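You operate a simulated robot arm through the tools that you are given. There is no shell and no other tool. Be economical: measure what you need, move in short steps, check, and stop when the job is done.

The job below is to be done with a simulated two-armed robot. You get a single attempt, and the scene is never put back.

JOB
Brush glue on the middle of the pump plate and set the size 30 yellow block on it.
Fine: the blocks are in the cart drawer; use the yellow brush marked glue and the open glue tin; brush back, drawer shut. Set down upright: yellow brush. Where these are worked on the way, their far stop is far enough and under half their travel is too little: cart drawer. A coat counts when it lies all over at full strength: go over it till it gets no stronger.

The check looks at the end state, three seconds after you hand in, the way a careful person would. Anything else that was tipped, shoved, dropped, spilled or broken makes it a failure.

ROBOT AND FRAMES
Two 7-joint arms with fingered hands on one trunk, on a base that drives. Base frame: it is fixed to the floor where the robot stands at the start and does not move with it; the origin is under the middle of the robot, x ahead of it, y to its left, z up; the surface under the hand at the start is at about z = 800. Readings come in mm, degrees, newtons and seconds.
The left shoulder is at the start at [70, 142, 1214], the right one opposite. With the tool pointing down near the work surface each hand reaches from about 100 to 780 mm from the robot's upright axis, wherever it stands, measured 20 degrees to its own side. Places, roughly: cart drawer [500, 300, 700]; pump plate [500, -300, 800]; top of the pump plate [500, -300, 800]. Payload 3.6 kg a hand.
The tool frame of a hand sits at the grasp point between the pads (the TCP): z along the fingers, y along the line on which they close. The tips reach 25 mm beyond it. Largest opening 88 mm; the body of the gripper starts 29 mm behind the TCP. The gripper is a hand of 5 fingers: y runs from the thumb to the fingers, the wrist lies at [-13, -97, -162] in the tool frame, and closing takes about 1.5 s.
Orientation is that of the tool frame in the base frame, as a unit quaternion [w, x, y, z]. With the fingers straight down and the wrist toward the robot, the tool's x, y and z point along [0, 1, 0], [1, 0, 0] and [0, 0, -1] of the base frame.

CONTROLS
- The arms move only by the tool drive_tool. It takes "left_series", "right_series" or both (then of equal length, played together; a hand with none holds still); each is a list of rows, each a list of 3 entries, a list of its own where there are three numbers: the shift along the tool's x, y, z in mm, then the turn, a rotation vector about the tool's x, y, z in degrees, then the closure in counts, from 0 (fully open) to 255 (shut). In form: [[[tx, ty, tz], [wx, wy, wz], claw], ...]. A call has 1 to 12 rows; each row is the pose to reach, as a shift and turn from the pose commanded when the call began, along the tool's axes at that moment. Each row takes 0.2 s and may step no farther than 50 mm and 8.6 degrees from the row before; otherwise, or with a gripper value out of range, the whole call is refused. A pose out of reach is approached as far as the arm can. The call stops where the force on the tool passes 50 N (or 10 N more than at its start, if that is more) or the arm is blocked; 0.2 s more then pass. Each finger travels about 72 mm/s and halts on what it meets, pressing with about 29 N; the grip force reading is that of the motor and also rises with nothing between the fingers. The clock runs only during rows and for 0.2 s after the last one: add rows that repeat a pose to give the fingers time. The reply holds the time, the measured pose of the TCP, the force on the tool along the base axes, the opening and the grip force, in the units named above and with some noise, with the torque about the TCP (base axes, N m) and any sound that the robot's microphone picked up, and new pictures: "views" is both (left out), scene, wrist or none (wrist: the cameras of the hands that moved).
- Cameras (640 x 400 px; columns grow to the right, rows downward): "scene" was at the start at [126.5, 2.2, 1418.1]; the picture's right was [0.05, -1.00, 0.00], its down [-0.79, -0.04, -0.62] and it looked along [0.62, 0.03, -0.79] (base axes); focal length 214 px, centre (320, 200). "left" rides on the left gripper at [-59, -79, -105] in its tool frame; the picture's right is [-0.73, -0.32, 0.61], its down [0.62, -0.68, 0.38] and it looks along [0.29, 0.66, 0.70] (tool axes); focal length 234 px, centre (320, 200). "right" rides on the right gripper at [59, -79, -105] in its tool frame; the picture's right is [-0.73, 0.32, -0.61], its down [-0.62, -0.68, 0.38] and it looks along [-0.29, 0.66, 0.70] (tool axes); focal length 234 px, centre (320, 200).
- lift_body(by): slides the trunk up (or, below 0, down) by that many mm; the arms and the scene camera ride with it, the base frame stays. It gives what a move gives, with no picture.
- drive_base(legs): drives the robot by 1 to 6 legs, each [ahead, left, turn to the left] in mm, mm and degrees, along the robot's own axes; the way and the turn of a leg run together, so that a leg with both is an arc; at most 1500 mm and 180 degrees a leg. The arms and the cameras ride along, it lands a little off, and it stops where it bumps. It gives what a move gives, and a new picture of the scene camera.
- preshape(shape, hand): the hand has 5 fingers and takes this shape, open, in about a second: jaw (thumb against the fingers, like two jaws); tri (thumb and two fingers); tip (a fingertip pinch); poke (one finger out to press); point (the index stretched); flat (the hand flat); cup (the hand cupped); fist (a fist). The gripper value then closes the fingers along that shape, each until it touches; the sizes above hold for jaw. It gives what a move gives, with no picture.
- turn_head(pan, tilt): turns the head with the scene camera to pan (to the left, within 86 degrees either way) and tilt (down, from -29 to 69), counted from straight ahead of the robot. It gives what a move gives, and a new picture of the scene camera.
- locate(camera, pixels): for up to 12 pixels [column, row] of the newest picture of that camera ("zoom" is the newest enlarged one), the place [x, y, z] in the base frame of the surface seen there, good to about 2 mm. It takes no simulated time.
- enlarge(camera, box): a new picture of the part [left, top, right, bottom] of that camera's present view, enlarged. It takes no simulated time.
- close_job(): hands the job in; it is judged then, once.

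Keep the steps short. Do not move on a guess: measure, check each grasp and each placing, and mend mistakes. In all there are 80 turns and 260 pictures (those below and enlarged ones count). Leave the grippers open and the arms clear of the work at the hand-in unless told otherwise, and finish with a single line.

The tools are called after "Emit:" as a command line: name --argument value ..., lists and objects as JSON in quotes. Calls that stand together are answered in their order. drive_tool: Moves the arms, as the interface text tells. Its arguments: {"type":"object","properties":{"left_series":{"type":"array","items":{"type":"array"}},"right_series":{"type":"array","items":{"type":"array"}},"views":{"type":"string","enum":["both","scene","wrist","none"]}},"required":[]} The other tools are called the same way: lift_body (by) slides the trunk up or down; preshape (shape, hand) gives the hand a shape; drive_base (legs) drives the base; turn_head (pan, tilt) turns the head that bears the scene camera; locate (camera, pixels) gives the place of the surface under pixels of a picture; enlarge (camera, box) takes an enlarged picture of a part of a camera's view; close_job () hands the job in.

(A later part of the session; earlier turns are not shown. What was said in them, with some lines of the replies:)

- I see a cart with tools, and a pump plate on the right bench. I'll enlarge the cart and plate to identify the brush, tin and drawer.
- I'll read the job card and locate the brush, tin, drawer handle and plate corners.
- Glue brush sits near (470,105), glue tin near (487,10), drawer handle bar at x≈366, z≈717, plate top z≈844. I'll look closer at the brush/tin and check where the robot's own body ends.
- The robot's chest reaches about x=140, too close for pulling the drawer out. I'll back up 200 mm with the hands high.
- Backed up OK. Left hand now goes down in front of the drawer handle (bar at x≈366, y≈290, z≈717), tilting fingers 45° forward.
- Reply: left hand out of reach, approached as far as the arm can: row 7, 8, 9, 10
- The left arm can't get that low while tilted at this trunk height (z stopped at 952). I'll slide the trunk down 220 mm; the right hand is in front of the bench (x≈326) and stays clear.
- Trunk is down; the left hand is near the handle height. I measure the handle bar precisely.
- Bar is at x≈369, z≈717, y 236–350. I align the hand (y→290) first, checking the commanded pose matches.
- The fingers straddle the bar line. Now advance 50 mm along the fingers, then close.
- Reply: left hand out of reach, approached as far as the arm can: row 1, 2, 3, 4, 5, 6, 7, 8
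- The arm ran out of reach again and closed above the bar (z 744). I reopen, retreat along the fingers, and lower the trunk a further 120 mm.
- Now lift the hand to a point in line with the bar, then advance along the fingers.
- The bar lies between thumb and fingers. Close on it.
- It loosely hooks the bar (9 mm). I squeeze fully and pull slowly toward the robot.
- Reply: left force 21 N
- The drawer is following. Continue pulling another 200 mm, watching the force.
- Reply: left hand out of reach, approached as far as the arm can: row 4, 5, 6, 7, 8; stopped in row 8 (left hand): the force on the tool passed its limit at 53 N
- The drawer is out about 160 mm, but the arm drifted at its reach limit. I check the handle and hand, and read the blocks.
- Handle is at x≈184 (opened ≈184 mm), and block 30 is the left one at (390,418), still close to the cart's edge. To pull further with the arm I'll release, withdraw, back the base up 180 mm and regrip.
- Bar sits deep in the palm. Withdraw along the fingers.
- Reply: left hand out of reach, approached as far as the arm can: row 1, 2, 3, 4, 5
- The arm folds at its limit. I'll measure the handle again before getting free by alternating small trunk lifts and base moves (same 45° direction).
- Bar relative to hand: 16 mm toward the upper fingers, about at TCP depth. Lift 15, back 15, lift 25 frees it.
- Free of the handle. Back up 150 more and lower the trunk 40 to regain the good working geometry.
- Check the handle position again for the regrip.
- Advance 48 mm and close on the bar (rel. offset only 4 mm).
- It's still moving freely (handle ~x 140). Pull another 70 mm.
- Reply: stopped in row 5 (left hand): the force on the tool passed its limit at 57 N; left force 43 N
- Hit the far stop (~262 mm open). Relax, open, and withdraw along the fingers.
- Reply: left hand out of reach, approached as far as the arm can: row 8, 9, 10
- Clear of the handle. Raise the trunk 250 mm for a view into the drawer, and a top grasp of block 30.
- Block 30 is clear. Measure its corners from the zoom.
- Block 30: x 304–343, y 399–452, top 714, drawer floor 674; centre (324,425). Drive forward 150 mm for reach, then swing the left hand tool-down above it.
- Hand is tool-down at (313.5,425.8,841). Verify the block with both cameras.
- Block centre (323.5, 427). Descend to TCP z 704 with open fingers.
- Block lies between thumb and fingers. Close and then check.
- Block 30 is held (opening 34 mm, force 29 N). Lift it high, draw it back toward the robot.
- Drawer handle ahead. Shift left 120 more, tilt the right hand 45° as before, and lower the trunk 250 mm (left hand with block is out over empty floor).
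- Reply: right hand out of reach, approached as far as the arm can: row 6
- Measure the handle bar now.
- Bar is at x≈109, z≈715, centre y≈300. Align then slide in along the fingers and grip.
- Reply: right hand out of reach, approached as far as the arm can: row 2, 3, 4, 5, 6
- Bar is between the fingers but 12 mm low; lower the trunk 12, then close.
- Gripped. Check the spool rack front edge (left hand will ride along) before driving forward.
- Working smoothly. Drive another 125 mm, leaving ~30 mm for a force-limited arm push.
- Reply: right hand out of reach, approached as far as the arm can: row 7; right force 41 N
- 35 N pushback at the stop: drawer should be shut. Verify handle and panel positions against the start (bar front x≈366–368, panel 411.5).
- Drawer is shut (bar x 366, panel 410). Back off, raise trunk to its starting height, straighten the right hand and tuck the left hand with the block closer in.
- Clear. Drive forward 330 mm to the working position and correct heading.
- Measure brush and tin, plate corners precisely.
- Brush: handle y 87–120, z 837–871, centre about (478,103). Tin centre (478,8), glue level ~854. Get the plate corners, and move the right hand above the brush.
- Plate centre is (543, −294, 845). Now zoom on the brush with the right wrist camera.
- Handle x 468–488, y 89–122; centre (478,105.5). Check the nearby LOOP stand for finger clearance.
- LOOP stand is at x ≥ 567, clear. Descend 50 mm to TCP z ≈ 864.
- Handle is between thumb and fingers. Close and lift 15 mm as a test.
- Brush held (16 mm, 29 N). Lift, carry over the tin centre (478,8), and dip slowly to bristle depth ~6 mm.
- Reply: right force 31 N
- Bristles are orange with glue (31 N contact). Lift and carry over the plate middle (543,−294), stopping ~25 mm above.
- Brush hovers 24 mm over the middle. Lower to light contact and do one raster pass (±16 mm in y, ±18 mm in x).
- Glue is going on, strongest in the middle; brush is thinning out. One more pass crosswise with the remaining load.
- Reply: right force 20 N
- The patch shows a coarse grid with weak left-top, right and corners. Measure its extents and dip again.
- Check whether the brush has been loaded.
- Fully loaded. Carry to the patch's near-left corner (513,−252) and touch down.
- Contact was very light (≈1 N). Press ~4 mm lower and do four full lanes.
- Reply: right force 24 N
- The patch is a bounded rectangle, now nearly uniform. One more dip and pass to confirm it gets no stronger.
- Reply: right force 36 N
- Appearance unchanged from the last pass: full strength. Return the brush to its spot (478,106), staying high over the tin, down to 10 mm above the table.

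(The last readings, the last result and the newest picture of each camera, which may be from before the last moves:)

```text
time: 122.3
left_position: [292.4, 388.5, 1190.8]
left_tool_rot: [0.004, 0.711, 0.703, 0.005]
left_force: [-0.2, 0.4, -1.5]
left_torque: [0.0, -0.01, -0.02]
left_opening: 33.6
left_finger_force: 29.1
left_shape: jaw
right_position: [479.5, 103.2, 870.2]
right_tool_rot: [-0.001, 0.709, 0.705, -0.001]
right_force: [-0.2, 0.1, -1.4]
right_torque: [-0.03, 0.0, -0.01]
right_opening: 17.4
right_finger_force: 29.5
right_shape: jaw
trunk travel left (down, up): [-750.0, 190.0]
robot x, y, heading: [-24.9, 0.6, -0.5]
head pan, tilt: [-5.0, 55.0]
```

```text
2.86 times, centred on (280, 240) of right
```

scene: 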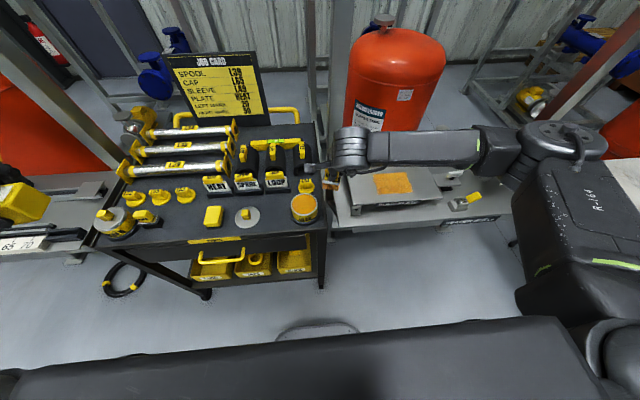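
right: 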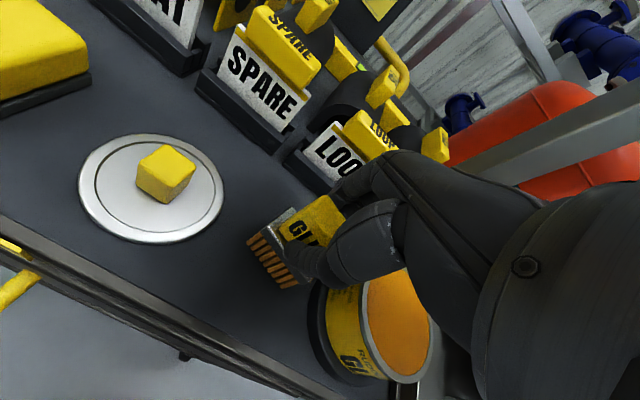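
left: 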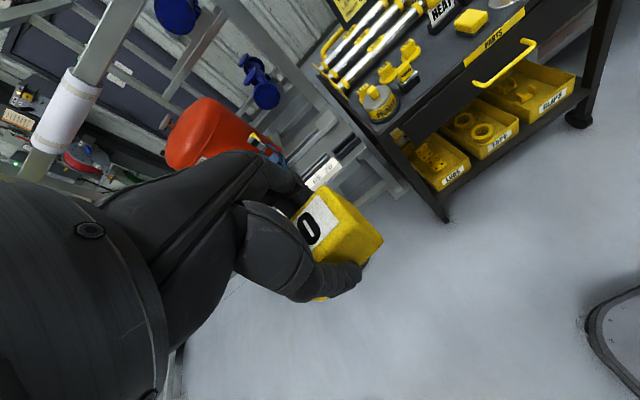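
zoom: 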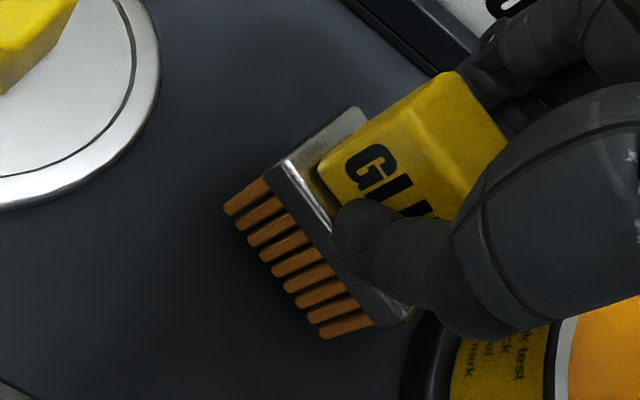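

Brush upright just above the table. Shift +3 mm in y, lower to contact.

Emit:
drive_tool --right_series '[[[3, -1, 3], [0, 0, 0], 240], [[3, -1, 5], [0, 0, 0], 240], [[3, -1, 7], [0, 0, 0], 240], [[3, -1, 8.5], [0, 0, 0], 240], [[3, -1, 8.5], [0, 0, 0], 240]]' --views "wrist"

Emit:
enlarge --camera "right" --box '[200, 170, 360, 310]'

```text
time: 123.5
left_position: [292.9, 390.0, 1191.3]
left_tool_rot: [0.003, 0.711, 0.703, 0.005]
left_force: [0.5, -0.2, -1.8]
left_torque: [0.0, 0.0, -0.02]
left_opening: 33.7
left_finger_force: 28.9
left_shape: jaw
right_position: [479.8, 107.2, 862.4]
right_tool_rot: [0.0, 0.709, 0.706, -0.001]
right_force: [0.7, -0.3, -0.9]
right_torque: [0.01, 0.01, -0.01]
right_opening: 17.4
right_finger_force: 29.4
right_shape: jaw
trunk travel left (down, up): [-750.0, 190.0]
robot x, y, heading: [-24.5, 3.2, -0.4]
head pan, tilt: [-5.0, 55.0]
```

right: 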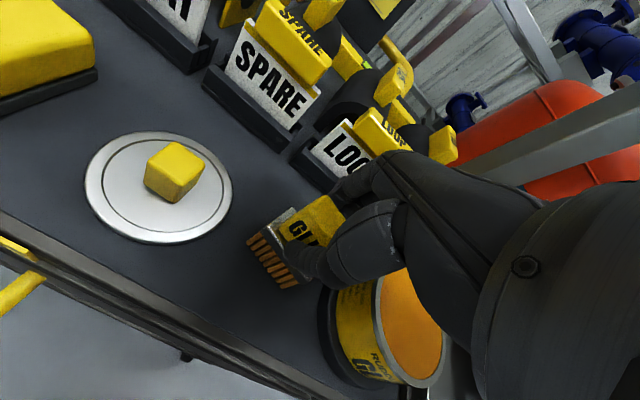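

```text
2.86 times, centred on (280, 240) of right
```

zoom: 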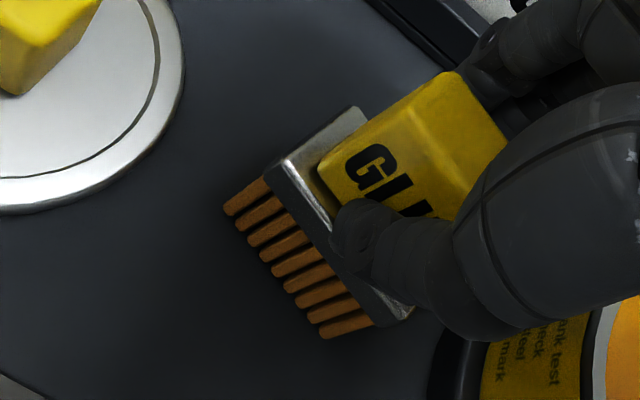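

No contact yet; lower a little further in 1 mm steps until a force shows.

Emit:
drive_tool --right_series '[[[0, 0, 1], [0, 0, 0], 240], [[0, 0, 2], [0, 0, 0], 240], [[0, 0, 3], [0, 0, 0], 240], [[0, 0, 3], [0, 0, 0], 240]]' --views "none"

```text
time: 124.5
left_position: [290.7, 387.8, 1191.3]
left_tool_rot: [0.004, 0.711, 0.703, 0.005]
left_force: [0.1, -0.1, -1.9]
left_torque: [-0.01, -0.02, -0.01]
left_opening: 33.7
left_finger_force: 28.8
left_shape: jaw
right_position: [478.6, 108.5, 862.3]
right_tool_rot: [0.001, 0.709, 0.705, 0.001]
right_force: [1.1, 0.9, 15.6]
right_torque: [0.1, -0.31, -0.03]
right_opening: 17.1
right_finger_force: 29.4
right_shape: jaw
trunk travel left (down, up): [-750.0, 190.0]
robot x, y, heading: [-19.8, 0.8, -0.3]
head pan, tilt: [-5.0, 55.0]
```

15 N contact: bristles on the table. Ease 2 mm, open gradually to ~50 mm, then rise.

Emit:
drive_tool --right_series '[[[0, 0, -2], [0, 0, 0], 240], [[0, 0, -2], [0, 0, 0], 215], [[0, 0, -2], [0, 0, 0], 190], [[0, 0, -2], [0, 0, 0], 150], [[0, 0, -2], [0, 0, 0], 110], [[0, 0, -2], [0, 0, 0], 110], [[0, 0, -2], [0, 0, 0], 110], [[0, 0, -20], [0, 0, 0], 110], [[0, 0, -50], [0, 0, 0], 110], [[0, 0, -95], [0, 0, 0], 110], [[0, 0, -140], [0, 0, 0], 110]]' --views "both"

Emit:
enlarge --camera "right" --box '[160, 200, 360, 340]'

```text
time: 126.9
left_position: [291.6, 389.3, 1191.0]
left_tool_rot: [0.004, 0.711, 0.703, 0.006]
left_force: [0.3, 1.2, -2.0]
left_torque: [-0.03, 0.03, 0.0]
left_opening: 33.8
left_finger_force: 29.0
left_shape: jaw
right_position: [479.9, 107.3, 1004.0]
right_tool_rot: [0.0, 0.709, 0.705, -0.001]
right_force: [-0.2, -0.1, -0.4]
right_torque: [0.01, 0.0, 0.02]
right_opening: 49.9
right_finger_force: 0.1
right_shape: jaw
trunk travel left (down, up): [-750.0, 190.0]
robot x, y, heading: [-22.3, 1.2, -0.4]
head pan, tilt: [-5.0, 55.0]
```

scene: 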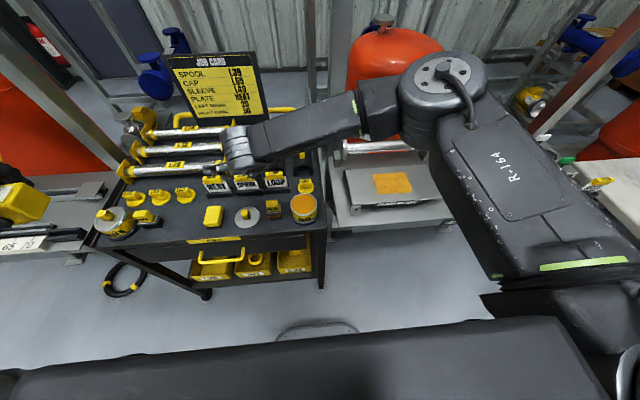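
right: 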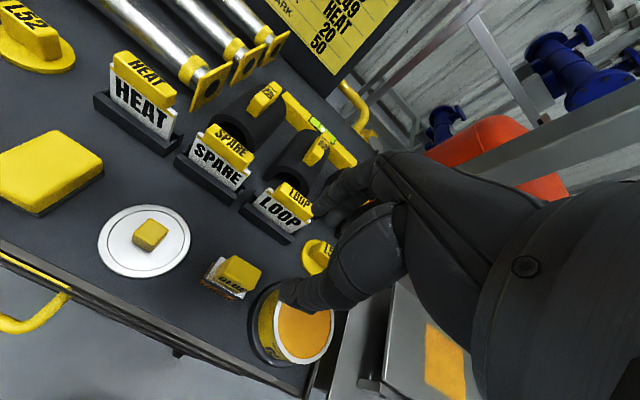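

```text
2.86 times, centred on (260, 270) of right
```

zoom: 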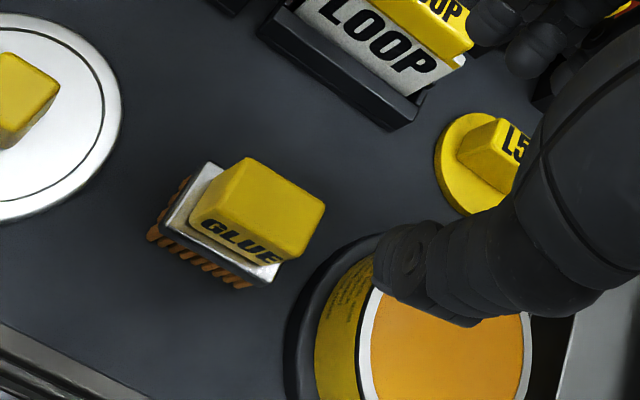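

Brush stands upright at its spot. Lift the right hand away and to the right, then check the space on the right before moving the base.

Emit:
drive_tool --right_series '[[[0, 0, -45], [0, 0, 0], 60], [[-20, 0, -90], [0, 0, 0], 0], [[-60, -10, -130], [0, 0, 0], 0], [[-100, -30, -150], [0, 0, 0], 0], [[-140, -50, -150], [0, 0, 0], 0], [[-180, -70, -150], [0, 0, 0], 0], [[-220, -90, -150], [0, 0, 0], 0], [[-260, -110, -150], [0, 0, 0], 0], [[-300, -130, -150], [0, 0, 0], 0]]' --views "none"

Emit:
turn_head --pan -40 --tilt 50

```text
refused: row 3 steps farther than a row can; nothing moved
```

```text
time: 127.9
left_position: [292.9, 390.1, 1191.8]
left_tool_rot: [0.004, 0.71, 0.704, 0.004]
left_force: [-0.4, -0.2, -1.0]
left_torque: [0.02, 0.01, 0.0]
left_opening: 33.7
left_finger_force: 28.7
left_shape: jaw
right_position: [480.2, 107.7, 1002.7]
right_tool_rot: [-0.001, 0.709, 0.705, -0.001]
right_force: [0.0, 0.0, 0.3]
right_torque: [-0.01, 0.02, 0.0]
right_opening: 50.0
right_finger_force: 0.0
right_shape: jaw
trunk travel left (down, up): [-750.0, 190.0]
robot x, y, heading: [-23.1, 1.9, -0.0]
head pan, tilt: [-40.0, 50.0]
```

scene: 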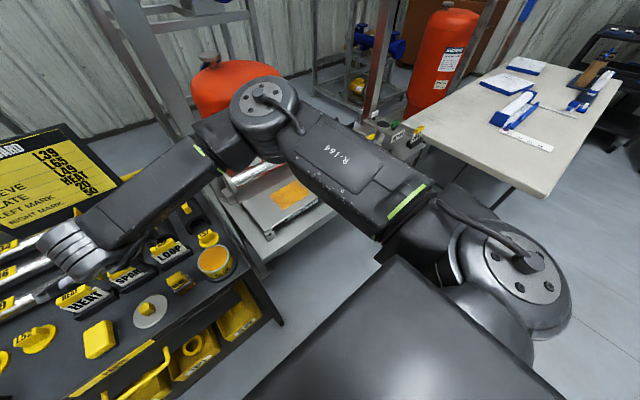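

Redo the right-hand retreat with smaller steps, and measure the table on the right.

Emit:
locate --camera "scene" --pixels '[[425, 140], [545, 195], [480, 168], [620, 100], [500, 200]]'

Emit:
drive_tool --right_series '[[[0, 0, -45], [0, 0, 0], 60], [[-10, 0, -90], [0, 0, 0], 0], [[-35, -8, -120], [0, 0, 0], 0], [[-70, -20, -140], [0, 0, 0], 0], [[-110, -30, -150], [0, 0, 0], 0], [[-150, -45, -150], [0, 0, 0], 0], [[-190, -60, -150], [0, 0, 0], 0], [[-230, -80, -150], [0, 0, 0], 0], [[-270, -100, -150], [0, 0, 0], 0], [[-310, -120, -150], [0, 0, 0], 0]]' --views "scene"

```text
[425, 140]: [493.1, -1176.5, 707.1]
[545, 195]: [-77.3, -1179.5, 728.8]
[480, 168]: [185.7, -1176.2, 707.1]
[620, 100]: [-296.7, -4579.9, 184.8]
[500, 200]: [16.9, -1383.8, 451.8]
```

```text
time: 130.1
left_position: [290.3, 387.3, 1192.2]
left_tool_rot: [0.004, 0.71, 0.704, 0.006]
left_force: [-0.6, -0.9, -1.3]
left_torque: [-0.04, 0.0, -0.01]
left_opening: 33.7
left_finger_force: 28.5
left_shape: jaw
right_position: [360.8, -203.6, 1148.6]
right_tool_rot: [-0.001, 0.709, 0.705, 0.0]
right_force: [-0.6, 0.4, 0.4]
right_torque: [-0.01, -0.02, 0.01]
right_opening: 87.5
right_finger_force: 0.1
right_shape: jaw
right hand out of reach, approached as far as the arm can: row 10
trunk travel left (down, up): [-750.0, 190.0]
robot x, y, heading: [-25.1, 5.6, -0.3]
head pan, tilt: [-40.0, 50.0]
```

scene: 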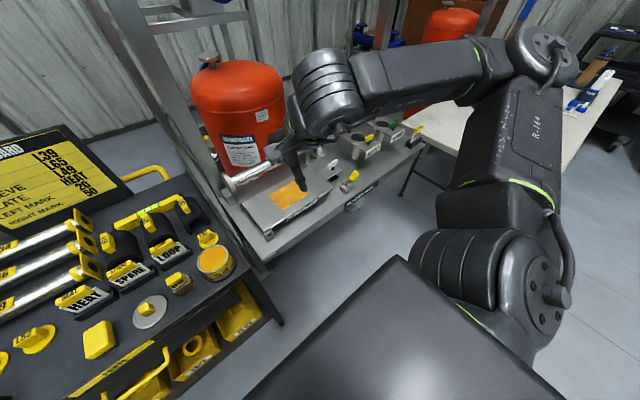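

Table edge is at y≈−1176, far enough. Drive right 320 mm.

Emit:
drive_base --legs '[[0, -320, 0]]'

Emit:
turn_head --pan 0 --tilt 55

Emit:
enlarge --camera "scene" --box '[250, 130, 410, 240]'

```text
time: 132.3
left_position: [291.1, 63.2, 1190.6]
left_tool_rot: [0.004, 0.713, 0.702, 0.006]
left_force: [0.1, -0.2, -1.3]
left_torque: [0.05, 0.01, -0.01]
left_opening: 33.8
left_finger_force: 29.3
left_shape: jaw
right_position: [358.4, -526.6, 1148.1]
right_tool_rot: [0.0, 0.711, 0.703, -0.002]
right_force: [-0.2, 0.0, -0.1]
right_torque: [-0.01, 0.02, 0.01]
right_opening: 87.8
right_finger_force: 0.0
right_shape: jaw
trunk travel left (down, up): [-750.0, 190.0]
robot x, y, heading: [-27.6, -322.7, -0.8]
head pan, tilt: [-40.0, 50.0]
```

scene: 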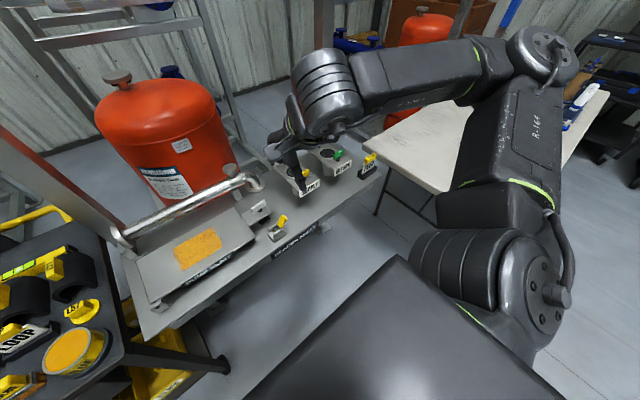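

```text
time: 133.3
left_position: [290.9, 63.3, 1191.2]
left_tool_rot: [0.004, 0.712, 0.702, 0.005]
left_force: [0.2, -0.6, -1.3]
left_torque: [0.01, 0.0, 0.03]
left_opening: 33.8
left_finger_force: 29.0
left_shape: jaw
right_position: [358.5, -528.4, 1148.3]
right_tool_rot: [-0.001, 0.711, 0.703, -0.001]
right_force: [0.3, 0.4, -0.3]
right_torque: [-0.02, 0.03, -0.01]
right_opening: 87.8
right_finger_force: 0.0
right_shape: jaw
trunk travel left (down, up): [-750.0, 190.0]
robot x, y, heading: [-28.3, -326.4, -0.7]
head pan, tilt: [0.0, 55.0]
```

scene: 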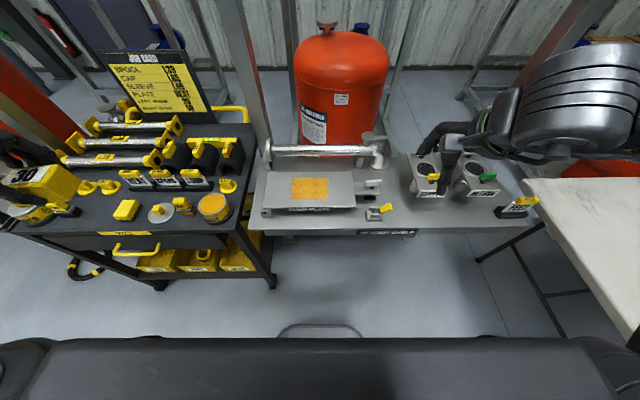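

```text
3.64 times, centred on (330, 185) of scene
```

zoom: 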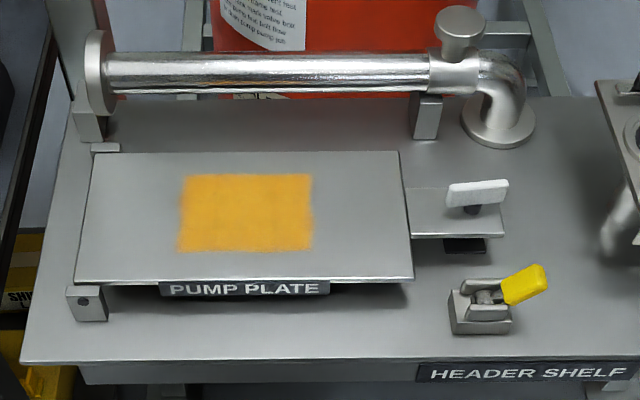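

Coat is uniform. Locate the patch and plate corners and the pipe.

Emit:
locate --camera "zoom" --pixels '[[182, 177], [311, 176], [312, 248], [179, 248], [246, 212], [95, 155], [398, 154], [410, 277], [80, 280], [250, 60], [250, 90]]'

Emit:
enlarge --camera "left" --box '[220, 140, 440, 320]'

```text
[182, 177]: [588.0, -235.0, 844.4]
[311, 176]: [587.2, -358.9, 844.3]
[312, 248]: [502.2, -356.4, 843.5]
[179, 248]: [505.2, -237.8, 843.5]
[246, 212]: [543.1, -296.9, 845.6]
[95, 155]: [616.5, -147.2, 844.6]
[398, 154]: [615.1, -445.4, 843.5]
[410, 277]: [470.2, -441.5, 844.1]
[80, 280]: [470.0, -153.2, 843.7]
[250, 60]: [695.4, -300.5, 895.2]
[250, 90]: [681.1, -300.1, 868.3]
```

```text
2.22 times, centred on (330, 230) of left
```

zoom: 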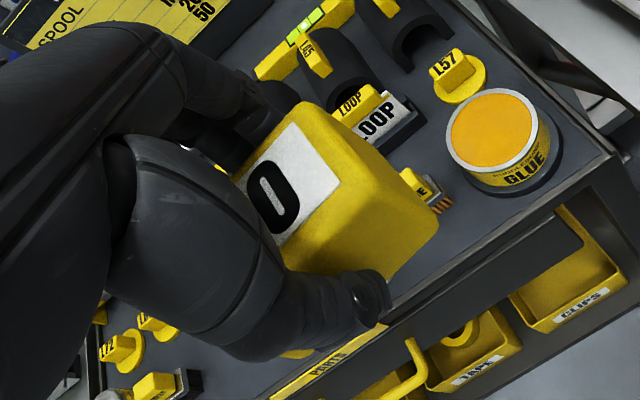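

Target centre (544.5, −297). Move the left hand with the block above it at the current height.

Emit:
drive_tool --left_series '[[[-36, 25, 0], [0, 0, 0], 220], [[-72, 50, 0], [0, 0, 0], 220], [[-108, 75, 0], [0, 0, 0], 220], [[-144, 100, 0], [0, 0, 0], 220], [[-180, 125, 0], [0, 0, 0], 220], [[-216, 150, 0], [0, 0, 0], 220], [[-252, 176, 0], [0, 0, 0], 220], [[-288, 201, 0], [0, 0, 0], 220], [[-324, 227, 0], [0, 0, 0], 220], [[-360, 253, 20], [0, 0, 0], 220], [[-360, 253, 60], [0, 0, 0], 220], [[-360, 253, 60], [0, 0, 0], 220]]' --views "both"

```text
time: 135.9
left_position: [520.5, -252.4, 1137.6]
left_tool_rot: [0.004, 0.713, 0.701, 0.005]
left_force: [0.1, 0.4, -0.3]
left_torque: [0.0, -0.02, 0.01]
left_opening: 33.4
left_finger_force: 28.9
left_shape: jaw
left hand out of reach, approached as far as the arm can: row 9, 10, 11, 12
right_position: [359.9, -529.0, 1147.4]
right_tool_rot: [-0.002, 0.711, 0.703, -0.002]
right_force: [-0.9, 0.3, 0.0]
right_torque: [-0.02, -0.03, 0.02]
right_opening: 87.6
right_finger_force: 0.0
right_shape: jaw
trunk travel left (down, up): [-750.0, 190.0]
robot x, y, heading: [-28.2, -323.3, -0.8]
head pan, tilt: [0.0, 55.0]
```

scene: 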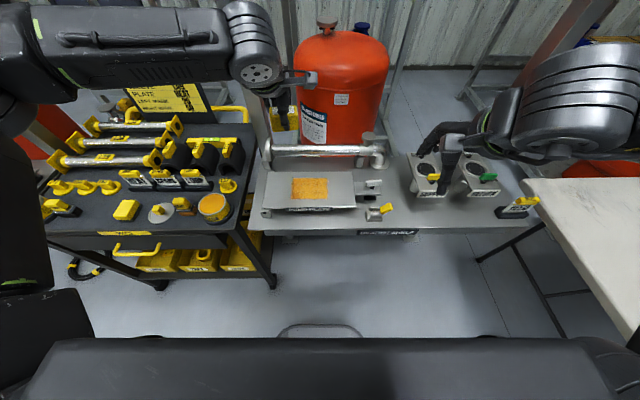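
left: 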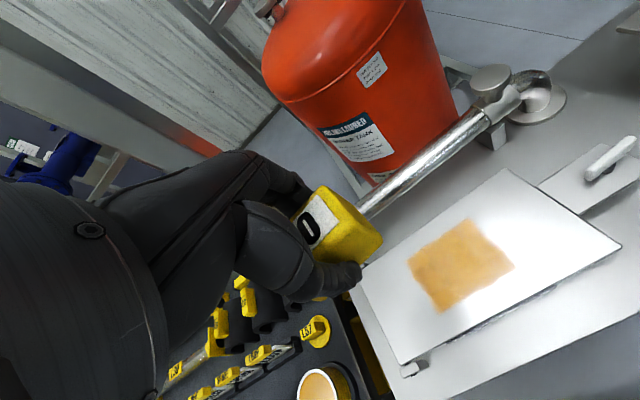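

Slightly out of reach; drive 90 mm further right, then re-measure.

Emit:
drive_base --legs '[[0, -90, 0.8]]'

Emit:
drive_tool --left_series '[[[0, 0, 30], [0, 0, 0], 220], [[0, 0, 70], [0, 0, 0], 220], [[0, 0, 100], [0, 0, 0], 220], [[0, 0, 100], [0, 0, 0], 220]]' --views "none"

```text
time: 137.0
left_position: [518.1, -332.9, 1138.4]
left_tool_rot: [0.005, 0.708, 0.706, 0.004]
left_force: [0.5, 0.5, -0.9]
left_torque: [-0.04, 0.03, 0.0]
left_opening: 33.8
left_finger_force: 29.2
left_shape: jaw
right_position: [361.7, -610.7, 1149.3]
right_tool_rot: [-0.001, 0.707, 0.707, -0.002]
right_force: [-0.2, 0.1, -0.6]
right_torque: [-0.02, -0.01, 0.01]
right_opening: 87.7
right_finger_force: 0.0
right_shape: jaw
trunk travel left (down, up): [-750.0, 190.0]
robot x, y, heading: [-26.7, -411.2, 0.0]
head pan, tilt: [0.0, 55.0]
```

scene: 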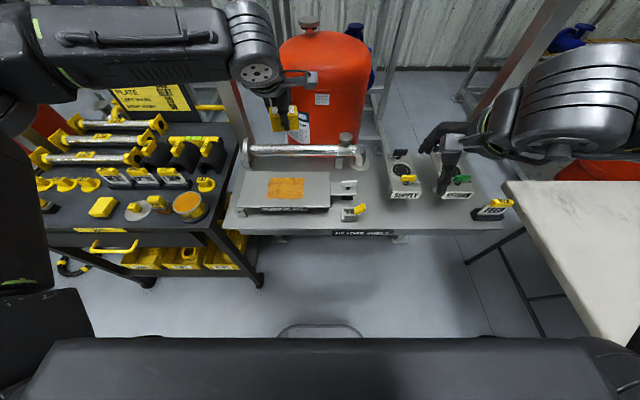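

```text
time: 138.0
left_position: [510.8, -316.2, 1047.5]
left_tool_rot: [0.005, 0.708, 0.706, 0.005]
left_force: [0.6, -0.7, -2.3]
left_torque: [-0.02, -0.03, -0.01]
left_opening: 33.8
left_finger_force: 29.1
left_shape: jaw
left hand out of reach, approached as far as the arm can: row 1, 2, 3, 4
right_position: [361.5, -612.5, 1149.2]
right_tool_rot: [-0.002, 0.706, 0.708, -0.001]
right_force: [-0.4, 0.2, 0.1]
right_torque: [0.02, 0.01, 0.01]
right_opening: 87.7
right_finger_force: 0.0
right_shape: jaw
trunk travel left (down, up): [-750.0, 190.0]
robot x, y, heading: [-25.5, -409.1, -0.1]
head pan, tilt: [0.0, 55.0]
```

Still at a joint limit. Shift the base another 120 mm right so the target is more to the left arm's side.

Emit:
drive_base --legs '[[0, -120, 0]]'

Emit:
drive_tool --left_series '[[[30, 8, 0], [0, 0, 0], 220], [[65, 16, 0], [0, 0, 0], 220], [[100, 25, 0], [0, 0, 0], 220], [[130, 33, 0], [0, 0, 0], 220], [[130, 33, 30], [0, 0, 0], 220], [[130, 33, 60], [0, 0, 0], 220], [[130, 33, 90], [0, 0, 0], 220], [[130, 33, 90], [0, 0, 0], 220]]' --views "wrist"

```text
time: 139.3
left_position: [511.0, -437.9, 1047.0]
left_tool_rot: [0.005, 0.708, 0.706, 0.005]
left_force: [-0.7, 0.0, -0.8]
left_torque: [0.0, 0.0, -0.02]
left_opening: 33.8
left_finger_force: 28.7
left_shape: jaw
right_position: [363.1, -733.6, 1148.5]
right_tool_rot: [0.0, 0.707, 0.708, -0.001]
right_force: [0.6, 1.0, 0.4]
right_torque: [0.03, 0.0, 0.01]
right_opening: 87.6
right_finger_force: 0.0
right_shape: jaw
trunk travel left (down, up): [-750.0, 190.0]
robot x, y, heading: [-23.9, -534.1, 0.0]
head pan, tilt: [0.0, 55.0]
```

scene: 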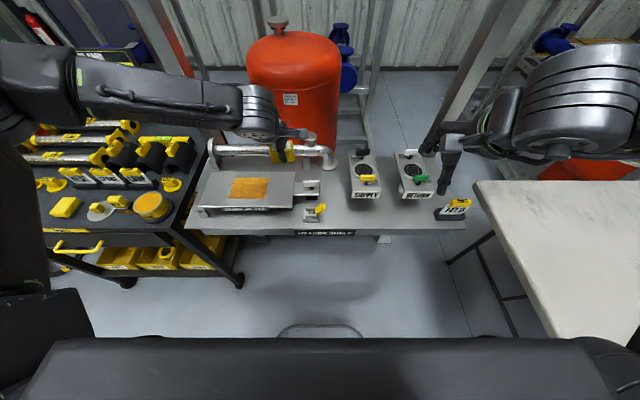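

```text
time: 141.1
left_position: [546.1, -311.5, 957.9]
left_tool_rot: [0.005, 0.708, 0.706, 0.005]
left_force: [0.1, 0.2, -0.9]
left_torque: [0.02, 0.01, -0.01]
left_opening: 33.7
left_finger_force: 29.3
left_shape: jaw
right_position: [362.0, -733.7, 1148.0]
right_tool_rot: [-0.002, 0.706, 0.708, -0.002]
right_force: [0.7, -0.7, 0.0]
right_torque: [0.01, -0.01, 0.02]
right_opening: 87.9
right_finger_force: 0.1
right_shape: jaw
trunk travel left (down, up): [-750.0, 190.0]
robot x, y, heading: [-23.6, -536.3, 0.3]
head pan, tilt: [0.0, 55.0]
```

left: 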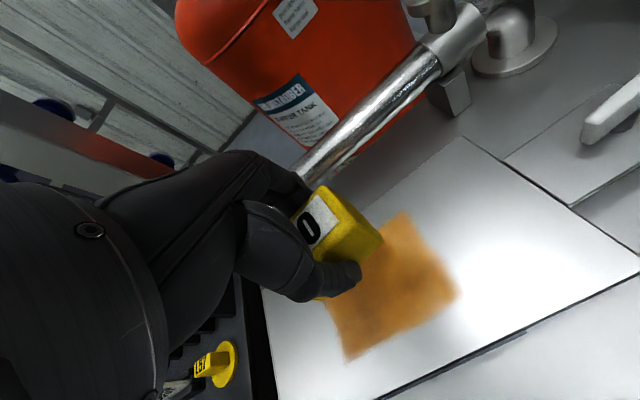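

Works now. Centre it (+14 mm y, −1.5 mm x) and descend to ~4 mm above the glue.

Emit:
drive_tool --left_series '[[[14, -1.5, 10], [0, 0, 0], 220], [[14, -1.5, 35], [0, 0, 0], 220], [[14, -1.5, 60], [0, 0, 0], 220], [[14, -1.5, 76], [0, 0, 0], 220], [[14, -1.5, 76], [0, 0, 0], 220]]' --views "both"

Emit:
enlarge --camera "scene" --box '[180, 140, 320, 230]'

```text
time: 142.3
left_position: [536.8, -288.3, 902.3]
left_tool_rot: [0.004, 0.708, 0.706, 0.004]
left_force: [0.1, -0.2, -1.9]
left_torque: [0.01, -0.01, 0.02]
left_opening: 33.5
left_finger_force: 28.4
left_shape: jaw
left hand out of reach, approached as far as the arm can: row 3, 4, 5
right_position: [362.1, -735.1, 1147.9]
right_tool_rot: [-0.002, 0.706, 0.708, -0.001]
right_force: [0.6, 0.1, -0.8]
right_torque: [0.0, 0.0, 0.0]
right_opening: 88.0
right_finger_force: 0.1
right_shape: jaw
trunk travel left (down, up): [-750.0, 190.0]
robot x, y, heading: [-29.0, -537.6, 0.0]
head pan, tilt: [0.0, 55.0]
```

scene: 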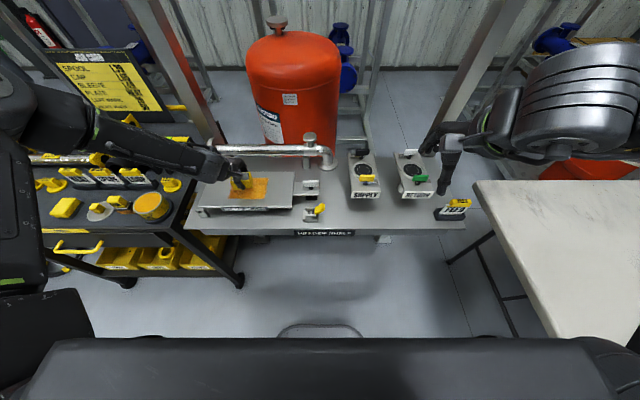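
left: 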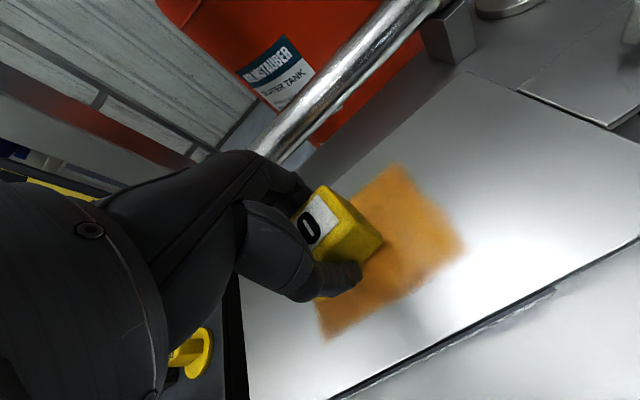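

```text
4.44 times, centred on (250, 185) of scene
```

zoom: 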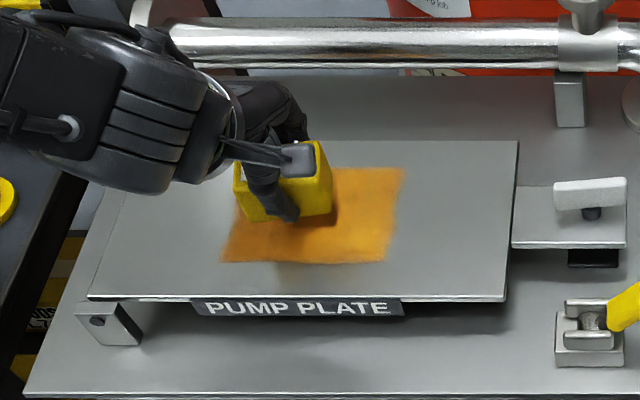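

Arm limit again at this height; go back up 35 mm, re-centre, and use the trunk to lower instead.

Emit:
drive_tool --left_series '[[[0, 0, -20], [0, 0, 0], 220], [[-5, 4, -38], [0, 0, 0], 220], [[-9, 8, -38], [0, 0, 0], 220], [[-9, 8, -38], [0, 0, 0], 220]]' --views "none"

Emit:
lift_body --by -50

```text
time: 143.3
left_position: [543.9, -297.7, 941.3]
left_tool_rot: [0.005, 0.708, 0.706, 0.005]
left_force: [1.0, 0.7, -1.7]
left_torque: [-0.02, 0.0, 0.05]
left_opening: 33.6
left_finger_force: 28.8
left_shape: jaw
right_position: [361.8, -733.9, 1147.5]
right_tool_rot: [-0.001, 0.707, 0.708, -0.001]
right_force: [0.4, 0.4, 1.0]
right_torque: [0.0, -0.02, -0.02]
right_opening: 87.7
right_finger_force: 0.1
right_shape: jaw
trunk travel left (down, up): [-750.0, 190.0]
robot x, y, heading: [-30.0, -535.2, 0.3]
head pan, tilt: [0.0, 55.0]
```

```text
time: 144.2
left_position: [543.6, -298.3, 889.5]
left_tool_rot: [0.006, 0.708, 0.706, 0.004]
left_force: [-1.1, 0.0, -1.3]
left_torque: [0.0, 0.01, 0.03]
left_opening: 33.5
left_finger_force: 29.1
left_shape: jaw
right_position: [362.0, -734.8, 1098.3]
right_tool_rot: [-0.002, 0.706, 0.708, -0.001]
right_force: [-0.3, 0.2, -0.1]
right_torque: [-0.02, -0.02, 0.01]
right_opening: 87.7
right_finger_force: 0.1
right_shape: jaw
trunk travel left (down, up): [-700.0, 240.0]
robot x, y, heading: [-26.9, -535.2, 0.2]
head pan, tilt: [0.0, 55.0]
```

Position is right: (543.6, −298.3, 889.5); contact expected near 875. Lower with the arm slowly, 2–3 mm steps, watching force.

Emit:
drive_tool --left_series '[[[0, 0, 5], [0, 0, 0], 220], [[0, 0, 9], [0, 0, 0], 220], [[0, 0, 11], [0, 0, 0], 220], [[0, 0, 13], [0, 0, 0], 220], [[0, 0, 14.5], [0, 0, 0], 220], [[0, 0, 14.5], [0, 0, 0], 220]]' --views "both"

Emit:
enlarge --camera "scene" --box '[180, 130, 320, 230]'

```text
time: 145.6
left_position: [544.9, -297.6, 875.3]
left_tool_rot: [0.004, 0.707, 0.707, 0.005]
left_force: [0.7, 1.6, 3.3]
left_torque: [0.04, 0.06, 0.0]
left_opening: 34.2
left_finger_force: 29.0
left_shape: jaw
right_position: [361.2, -733.0, 1099.0]
right_tool_rot: [-0.001, 0.706, 0.708, -0.001]
right_force: [0.5, -0.3, 0.1]
right_torque: [0.01, -0.02, 0.03]
right_opening: 87.7
right_finger_force: 0.0
right_shape: jaw
trunk travel left (down, up): [-700.0, 240.0]
robot x, y, heading: [-26.4, -533.4, 0.1]
head pan, tilt: [0.0, 55.0]
```

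scene: 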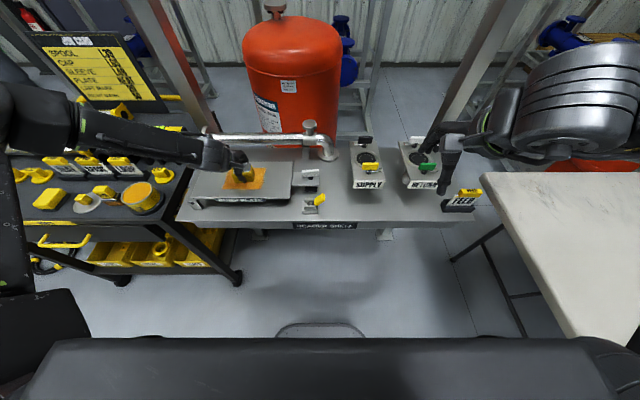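
left: 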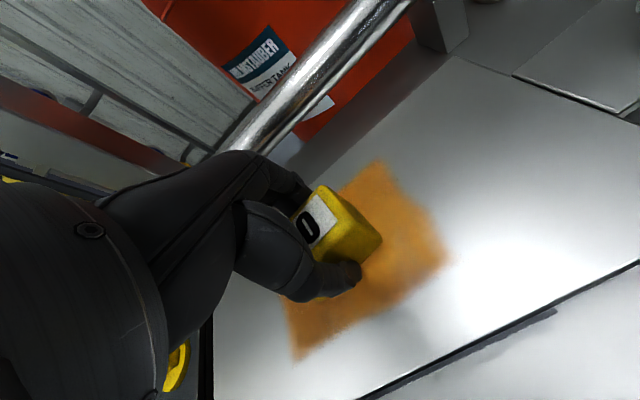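

```text
4.00 times, centred on (250, 180) of scene
```

zoom: 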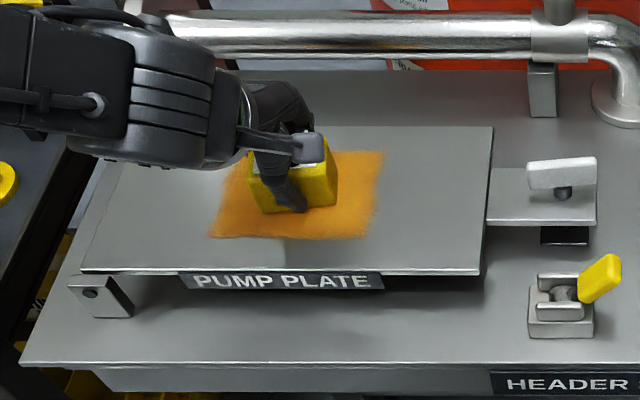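

Block touches (≈5 N), centred on the patch. Press 1 mm, open gradually, then rise straight up.

Emit:
drive_tool --left_series '[[[0, 0, 1], [0, 0, 0], 220], [[0, 0, 1], [0, 0, 0], 220], [[0, 0, 0.5], [0, 0, 0], 130], [[0, 0, 0], [0, 0, 0], 90], [[0, 0, 0], [0, 0, 0], 40], [[0, 0, 0], [0, 0, 0], 0], [[0, 0, 0], [0, 0, 0], 0], [[0, 0, 0], [0, 0, 0], 0], [[0, 0, -20], [0, 0, 0], 0], [[0, 0, -50], [0, 0, 0], 0], [[0, 0, -95], [0, 0, 0], 0], [[0, 0, -140], [0, 0, 0], 0]]' --views "both"

Emit:
enlarge --camera "scene" --box '[180, 130, 320, 230]'

```text
time: 148.2
left_position: [540.1, -296.6, 1016.6]
left_tool_rot: [0.004, 0.708, 0.706, 0.006]
left_force: [-0.2, -0.3, 1.1]
left_torque: [-0.02, 0.04, 0.0]
left_opening: 87.6
left_finger_force: 0.1
left_shape: jaw
right_position: [361.9, -735.1, 1098.2]
right_tool_rot: [-0.001, 0.707, 0.708, -0.001]
right_force: [0.1, 0.5, -0.3]
right_torque: [0.01, -0.03, 0.0]
right_opening: 87.7
right_finger_force: 0.1
right_shape: jaw
trunk travel left (down, up): [-700.0, 240.0]
robot x, y, heading: [-26.1, -533.6, 0.4]
head pan, tilt: [0.0, 55.0]
```

scene: 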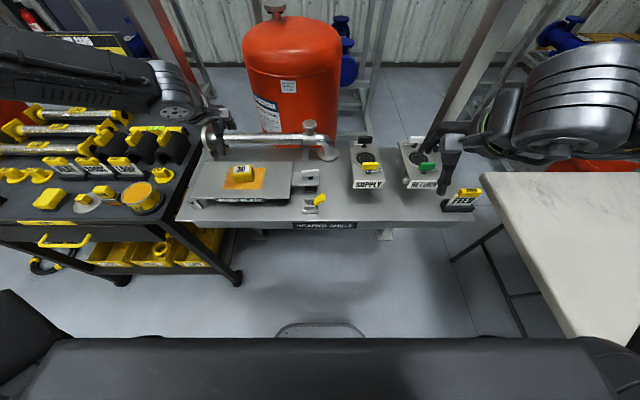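
left: 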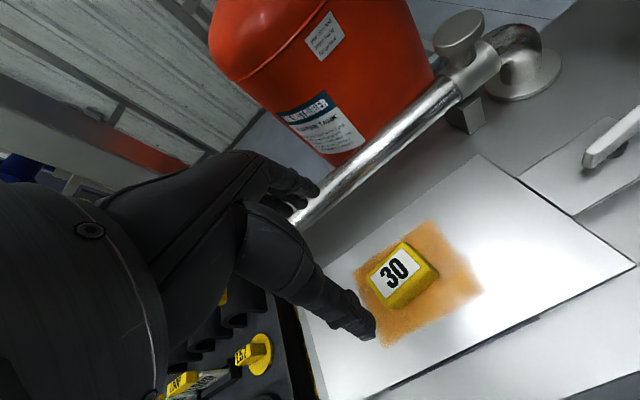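

```text
4.00 times, centred on (250, 180) of scene
```

zoom: 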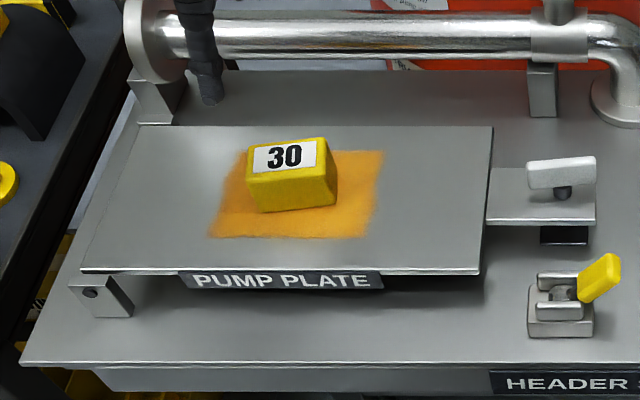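

Block 30 sits on the glue, label up. Check its position, then lift and withdraw the left hand and check the cart.

Emit:
locate --camera "left" --pixels '[[397, 271], [403, 243], [437, 272], [399, 310], [370, 275]]'

Emit:
drive_tool --left_series '[[[0, 0, -45], [0, 0, 0], 0], [[0, -20, -85], [0, 0, 0], 0], [[0, -60, -110], [0, 0, 0], 0], [[0, -105, -120], [0, 0, 0], 0]]' --views "none"

Emit:
drive_base --legs '[[-250, 0, 0]]'

Emit:
turn_head --pan 25 --tilt 40

Emit:
enlarge --camera "scene" --box '[200, 130, 420, 280]'

```text
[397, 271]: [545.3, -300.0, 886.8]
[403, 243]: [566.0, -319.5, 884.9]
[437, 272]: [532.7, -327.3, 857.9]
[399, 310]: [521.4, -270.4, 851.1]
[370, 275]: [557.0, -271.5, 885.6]
```

```text
time: 149.2
left_position: [433.2, -295.8, 1134.7]
left_tool_rot: [0.005, 0.708, 0.706, 0.006]
left_force: [0.4, 0.2, 0.7]
left_torque: [-0.02, -0.05, 0.02]
left_opening: 88.0
left_finger_force: 0.0
left_shape: jaw
right_position: [359.6, -734.9, 1100.1]
right_tool_rot: [-0.001, 0.706, 0.708, -0.001]
right_force: [0.3, 0.0, 0.6]
right_torque: [0.02, -0.01, -0.01]
right_opening: 87.8
right_finger_force: 0.0
right_shape: jaw
trunk travel left (down, up): [-700.0, 240.0]
robot x, y, heading: [-25.7, -534.9, 0.2]
head pan, tilt: [0.0, 55.0]
```

```text
time: 151.0
left_position: [189.4, -296.6, 1133.5]
left_tool_rot: [0.004, 0.709, 0.705, 0.004]
left_force: [-0.2, 0.6, -0.4]
left_torque: [0.02, 0.02, 0.01]
left_opening: 87.9
left_finger_force: 0.1
left_shape: jaw
right_position: [114.0, -735.1, 1097.2]
right_tool_rot: [-0.001, 0.707, 0.707, -0.001]
right_force: [-0.4, -0.1, -1.1]
right_torque: [-0.02, 0.02, -0.01]
right_opening: 87.6
right_finger_force: 0.1
right_shape: jaw
trunk travel left (down, up): [-700.0, 240.0]
robot x, y, heading: [-276.5, -536.6, -0.2]
head pan, tilt: [0.0, 55.0]
```

scene: 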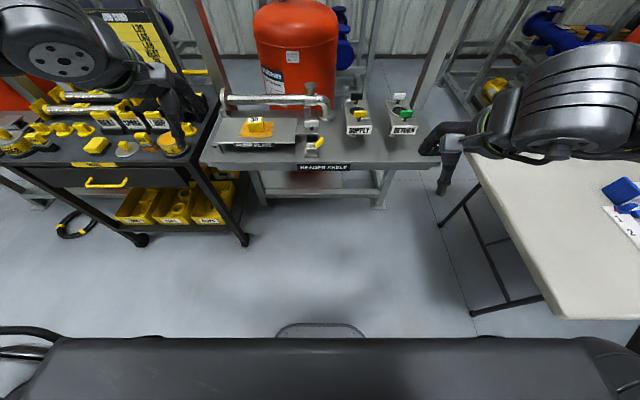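

```text
time: 151.9
left_position: [189.0, -296.2, 1133.8]
left_tool_rot: [0.004, 0.709, 0.706, 0.005]
left_force: [-0.1, -0.5, -0.2]
left_torque: [0.0, -0.01, 0.01]
left_opening: 87.8
left_finger_force: 0.0
left_shape: jaw
right_position: [112.7, -735.7, 1098.9]
right_tool_rot: [-0.001, 0.707, 0.707, -0.001]
right_force: [0.2, 0.4, 0.3]
right_torque: [0.0, 0.0, 0.02]
right_opening: 87.6
right_finger_force: 0.0
right_shape: jaw
trunk travel left (down, up): [-700.0, 240.0]
robot x, y, heading: [-274.3, -535.0, 0.2]
head pan, tilt: [25.0, 40.0]
```

scene: 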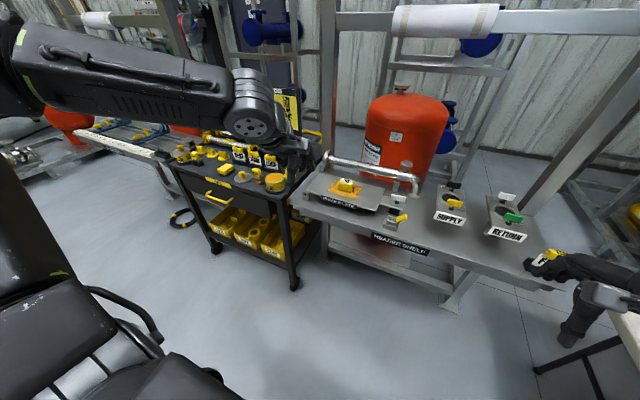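

```text
2.67 times, centred on (310, 205) of scene
```

zoom: 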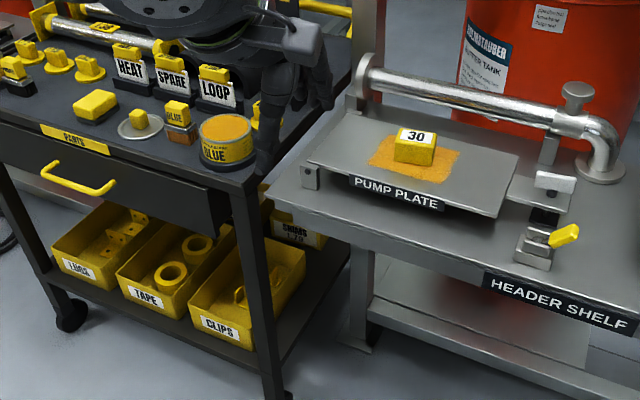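

Block 30 is upright on the glue patch, the brush is standing in its place, the drawer is shut, both hands are open, and the arms are clear. I'm handing in.

Emit:
close_job

```text
The job is handed in.
```

The pump plate's middle is coated with glue, the size 30 yellow block sits upright on it, the glue brush is back upright in its place, and the cart drawer is shut.
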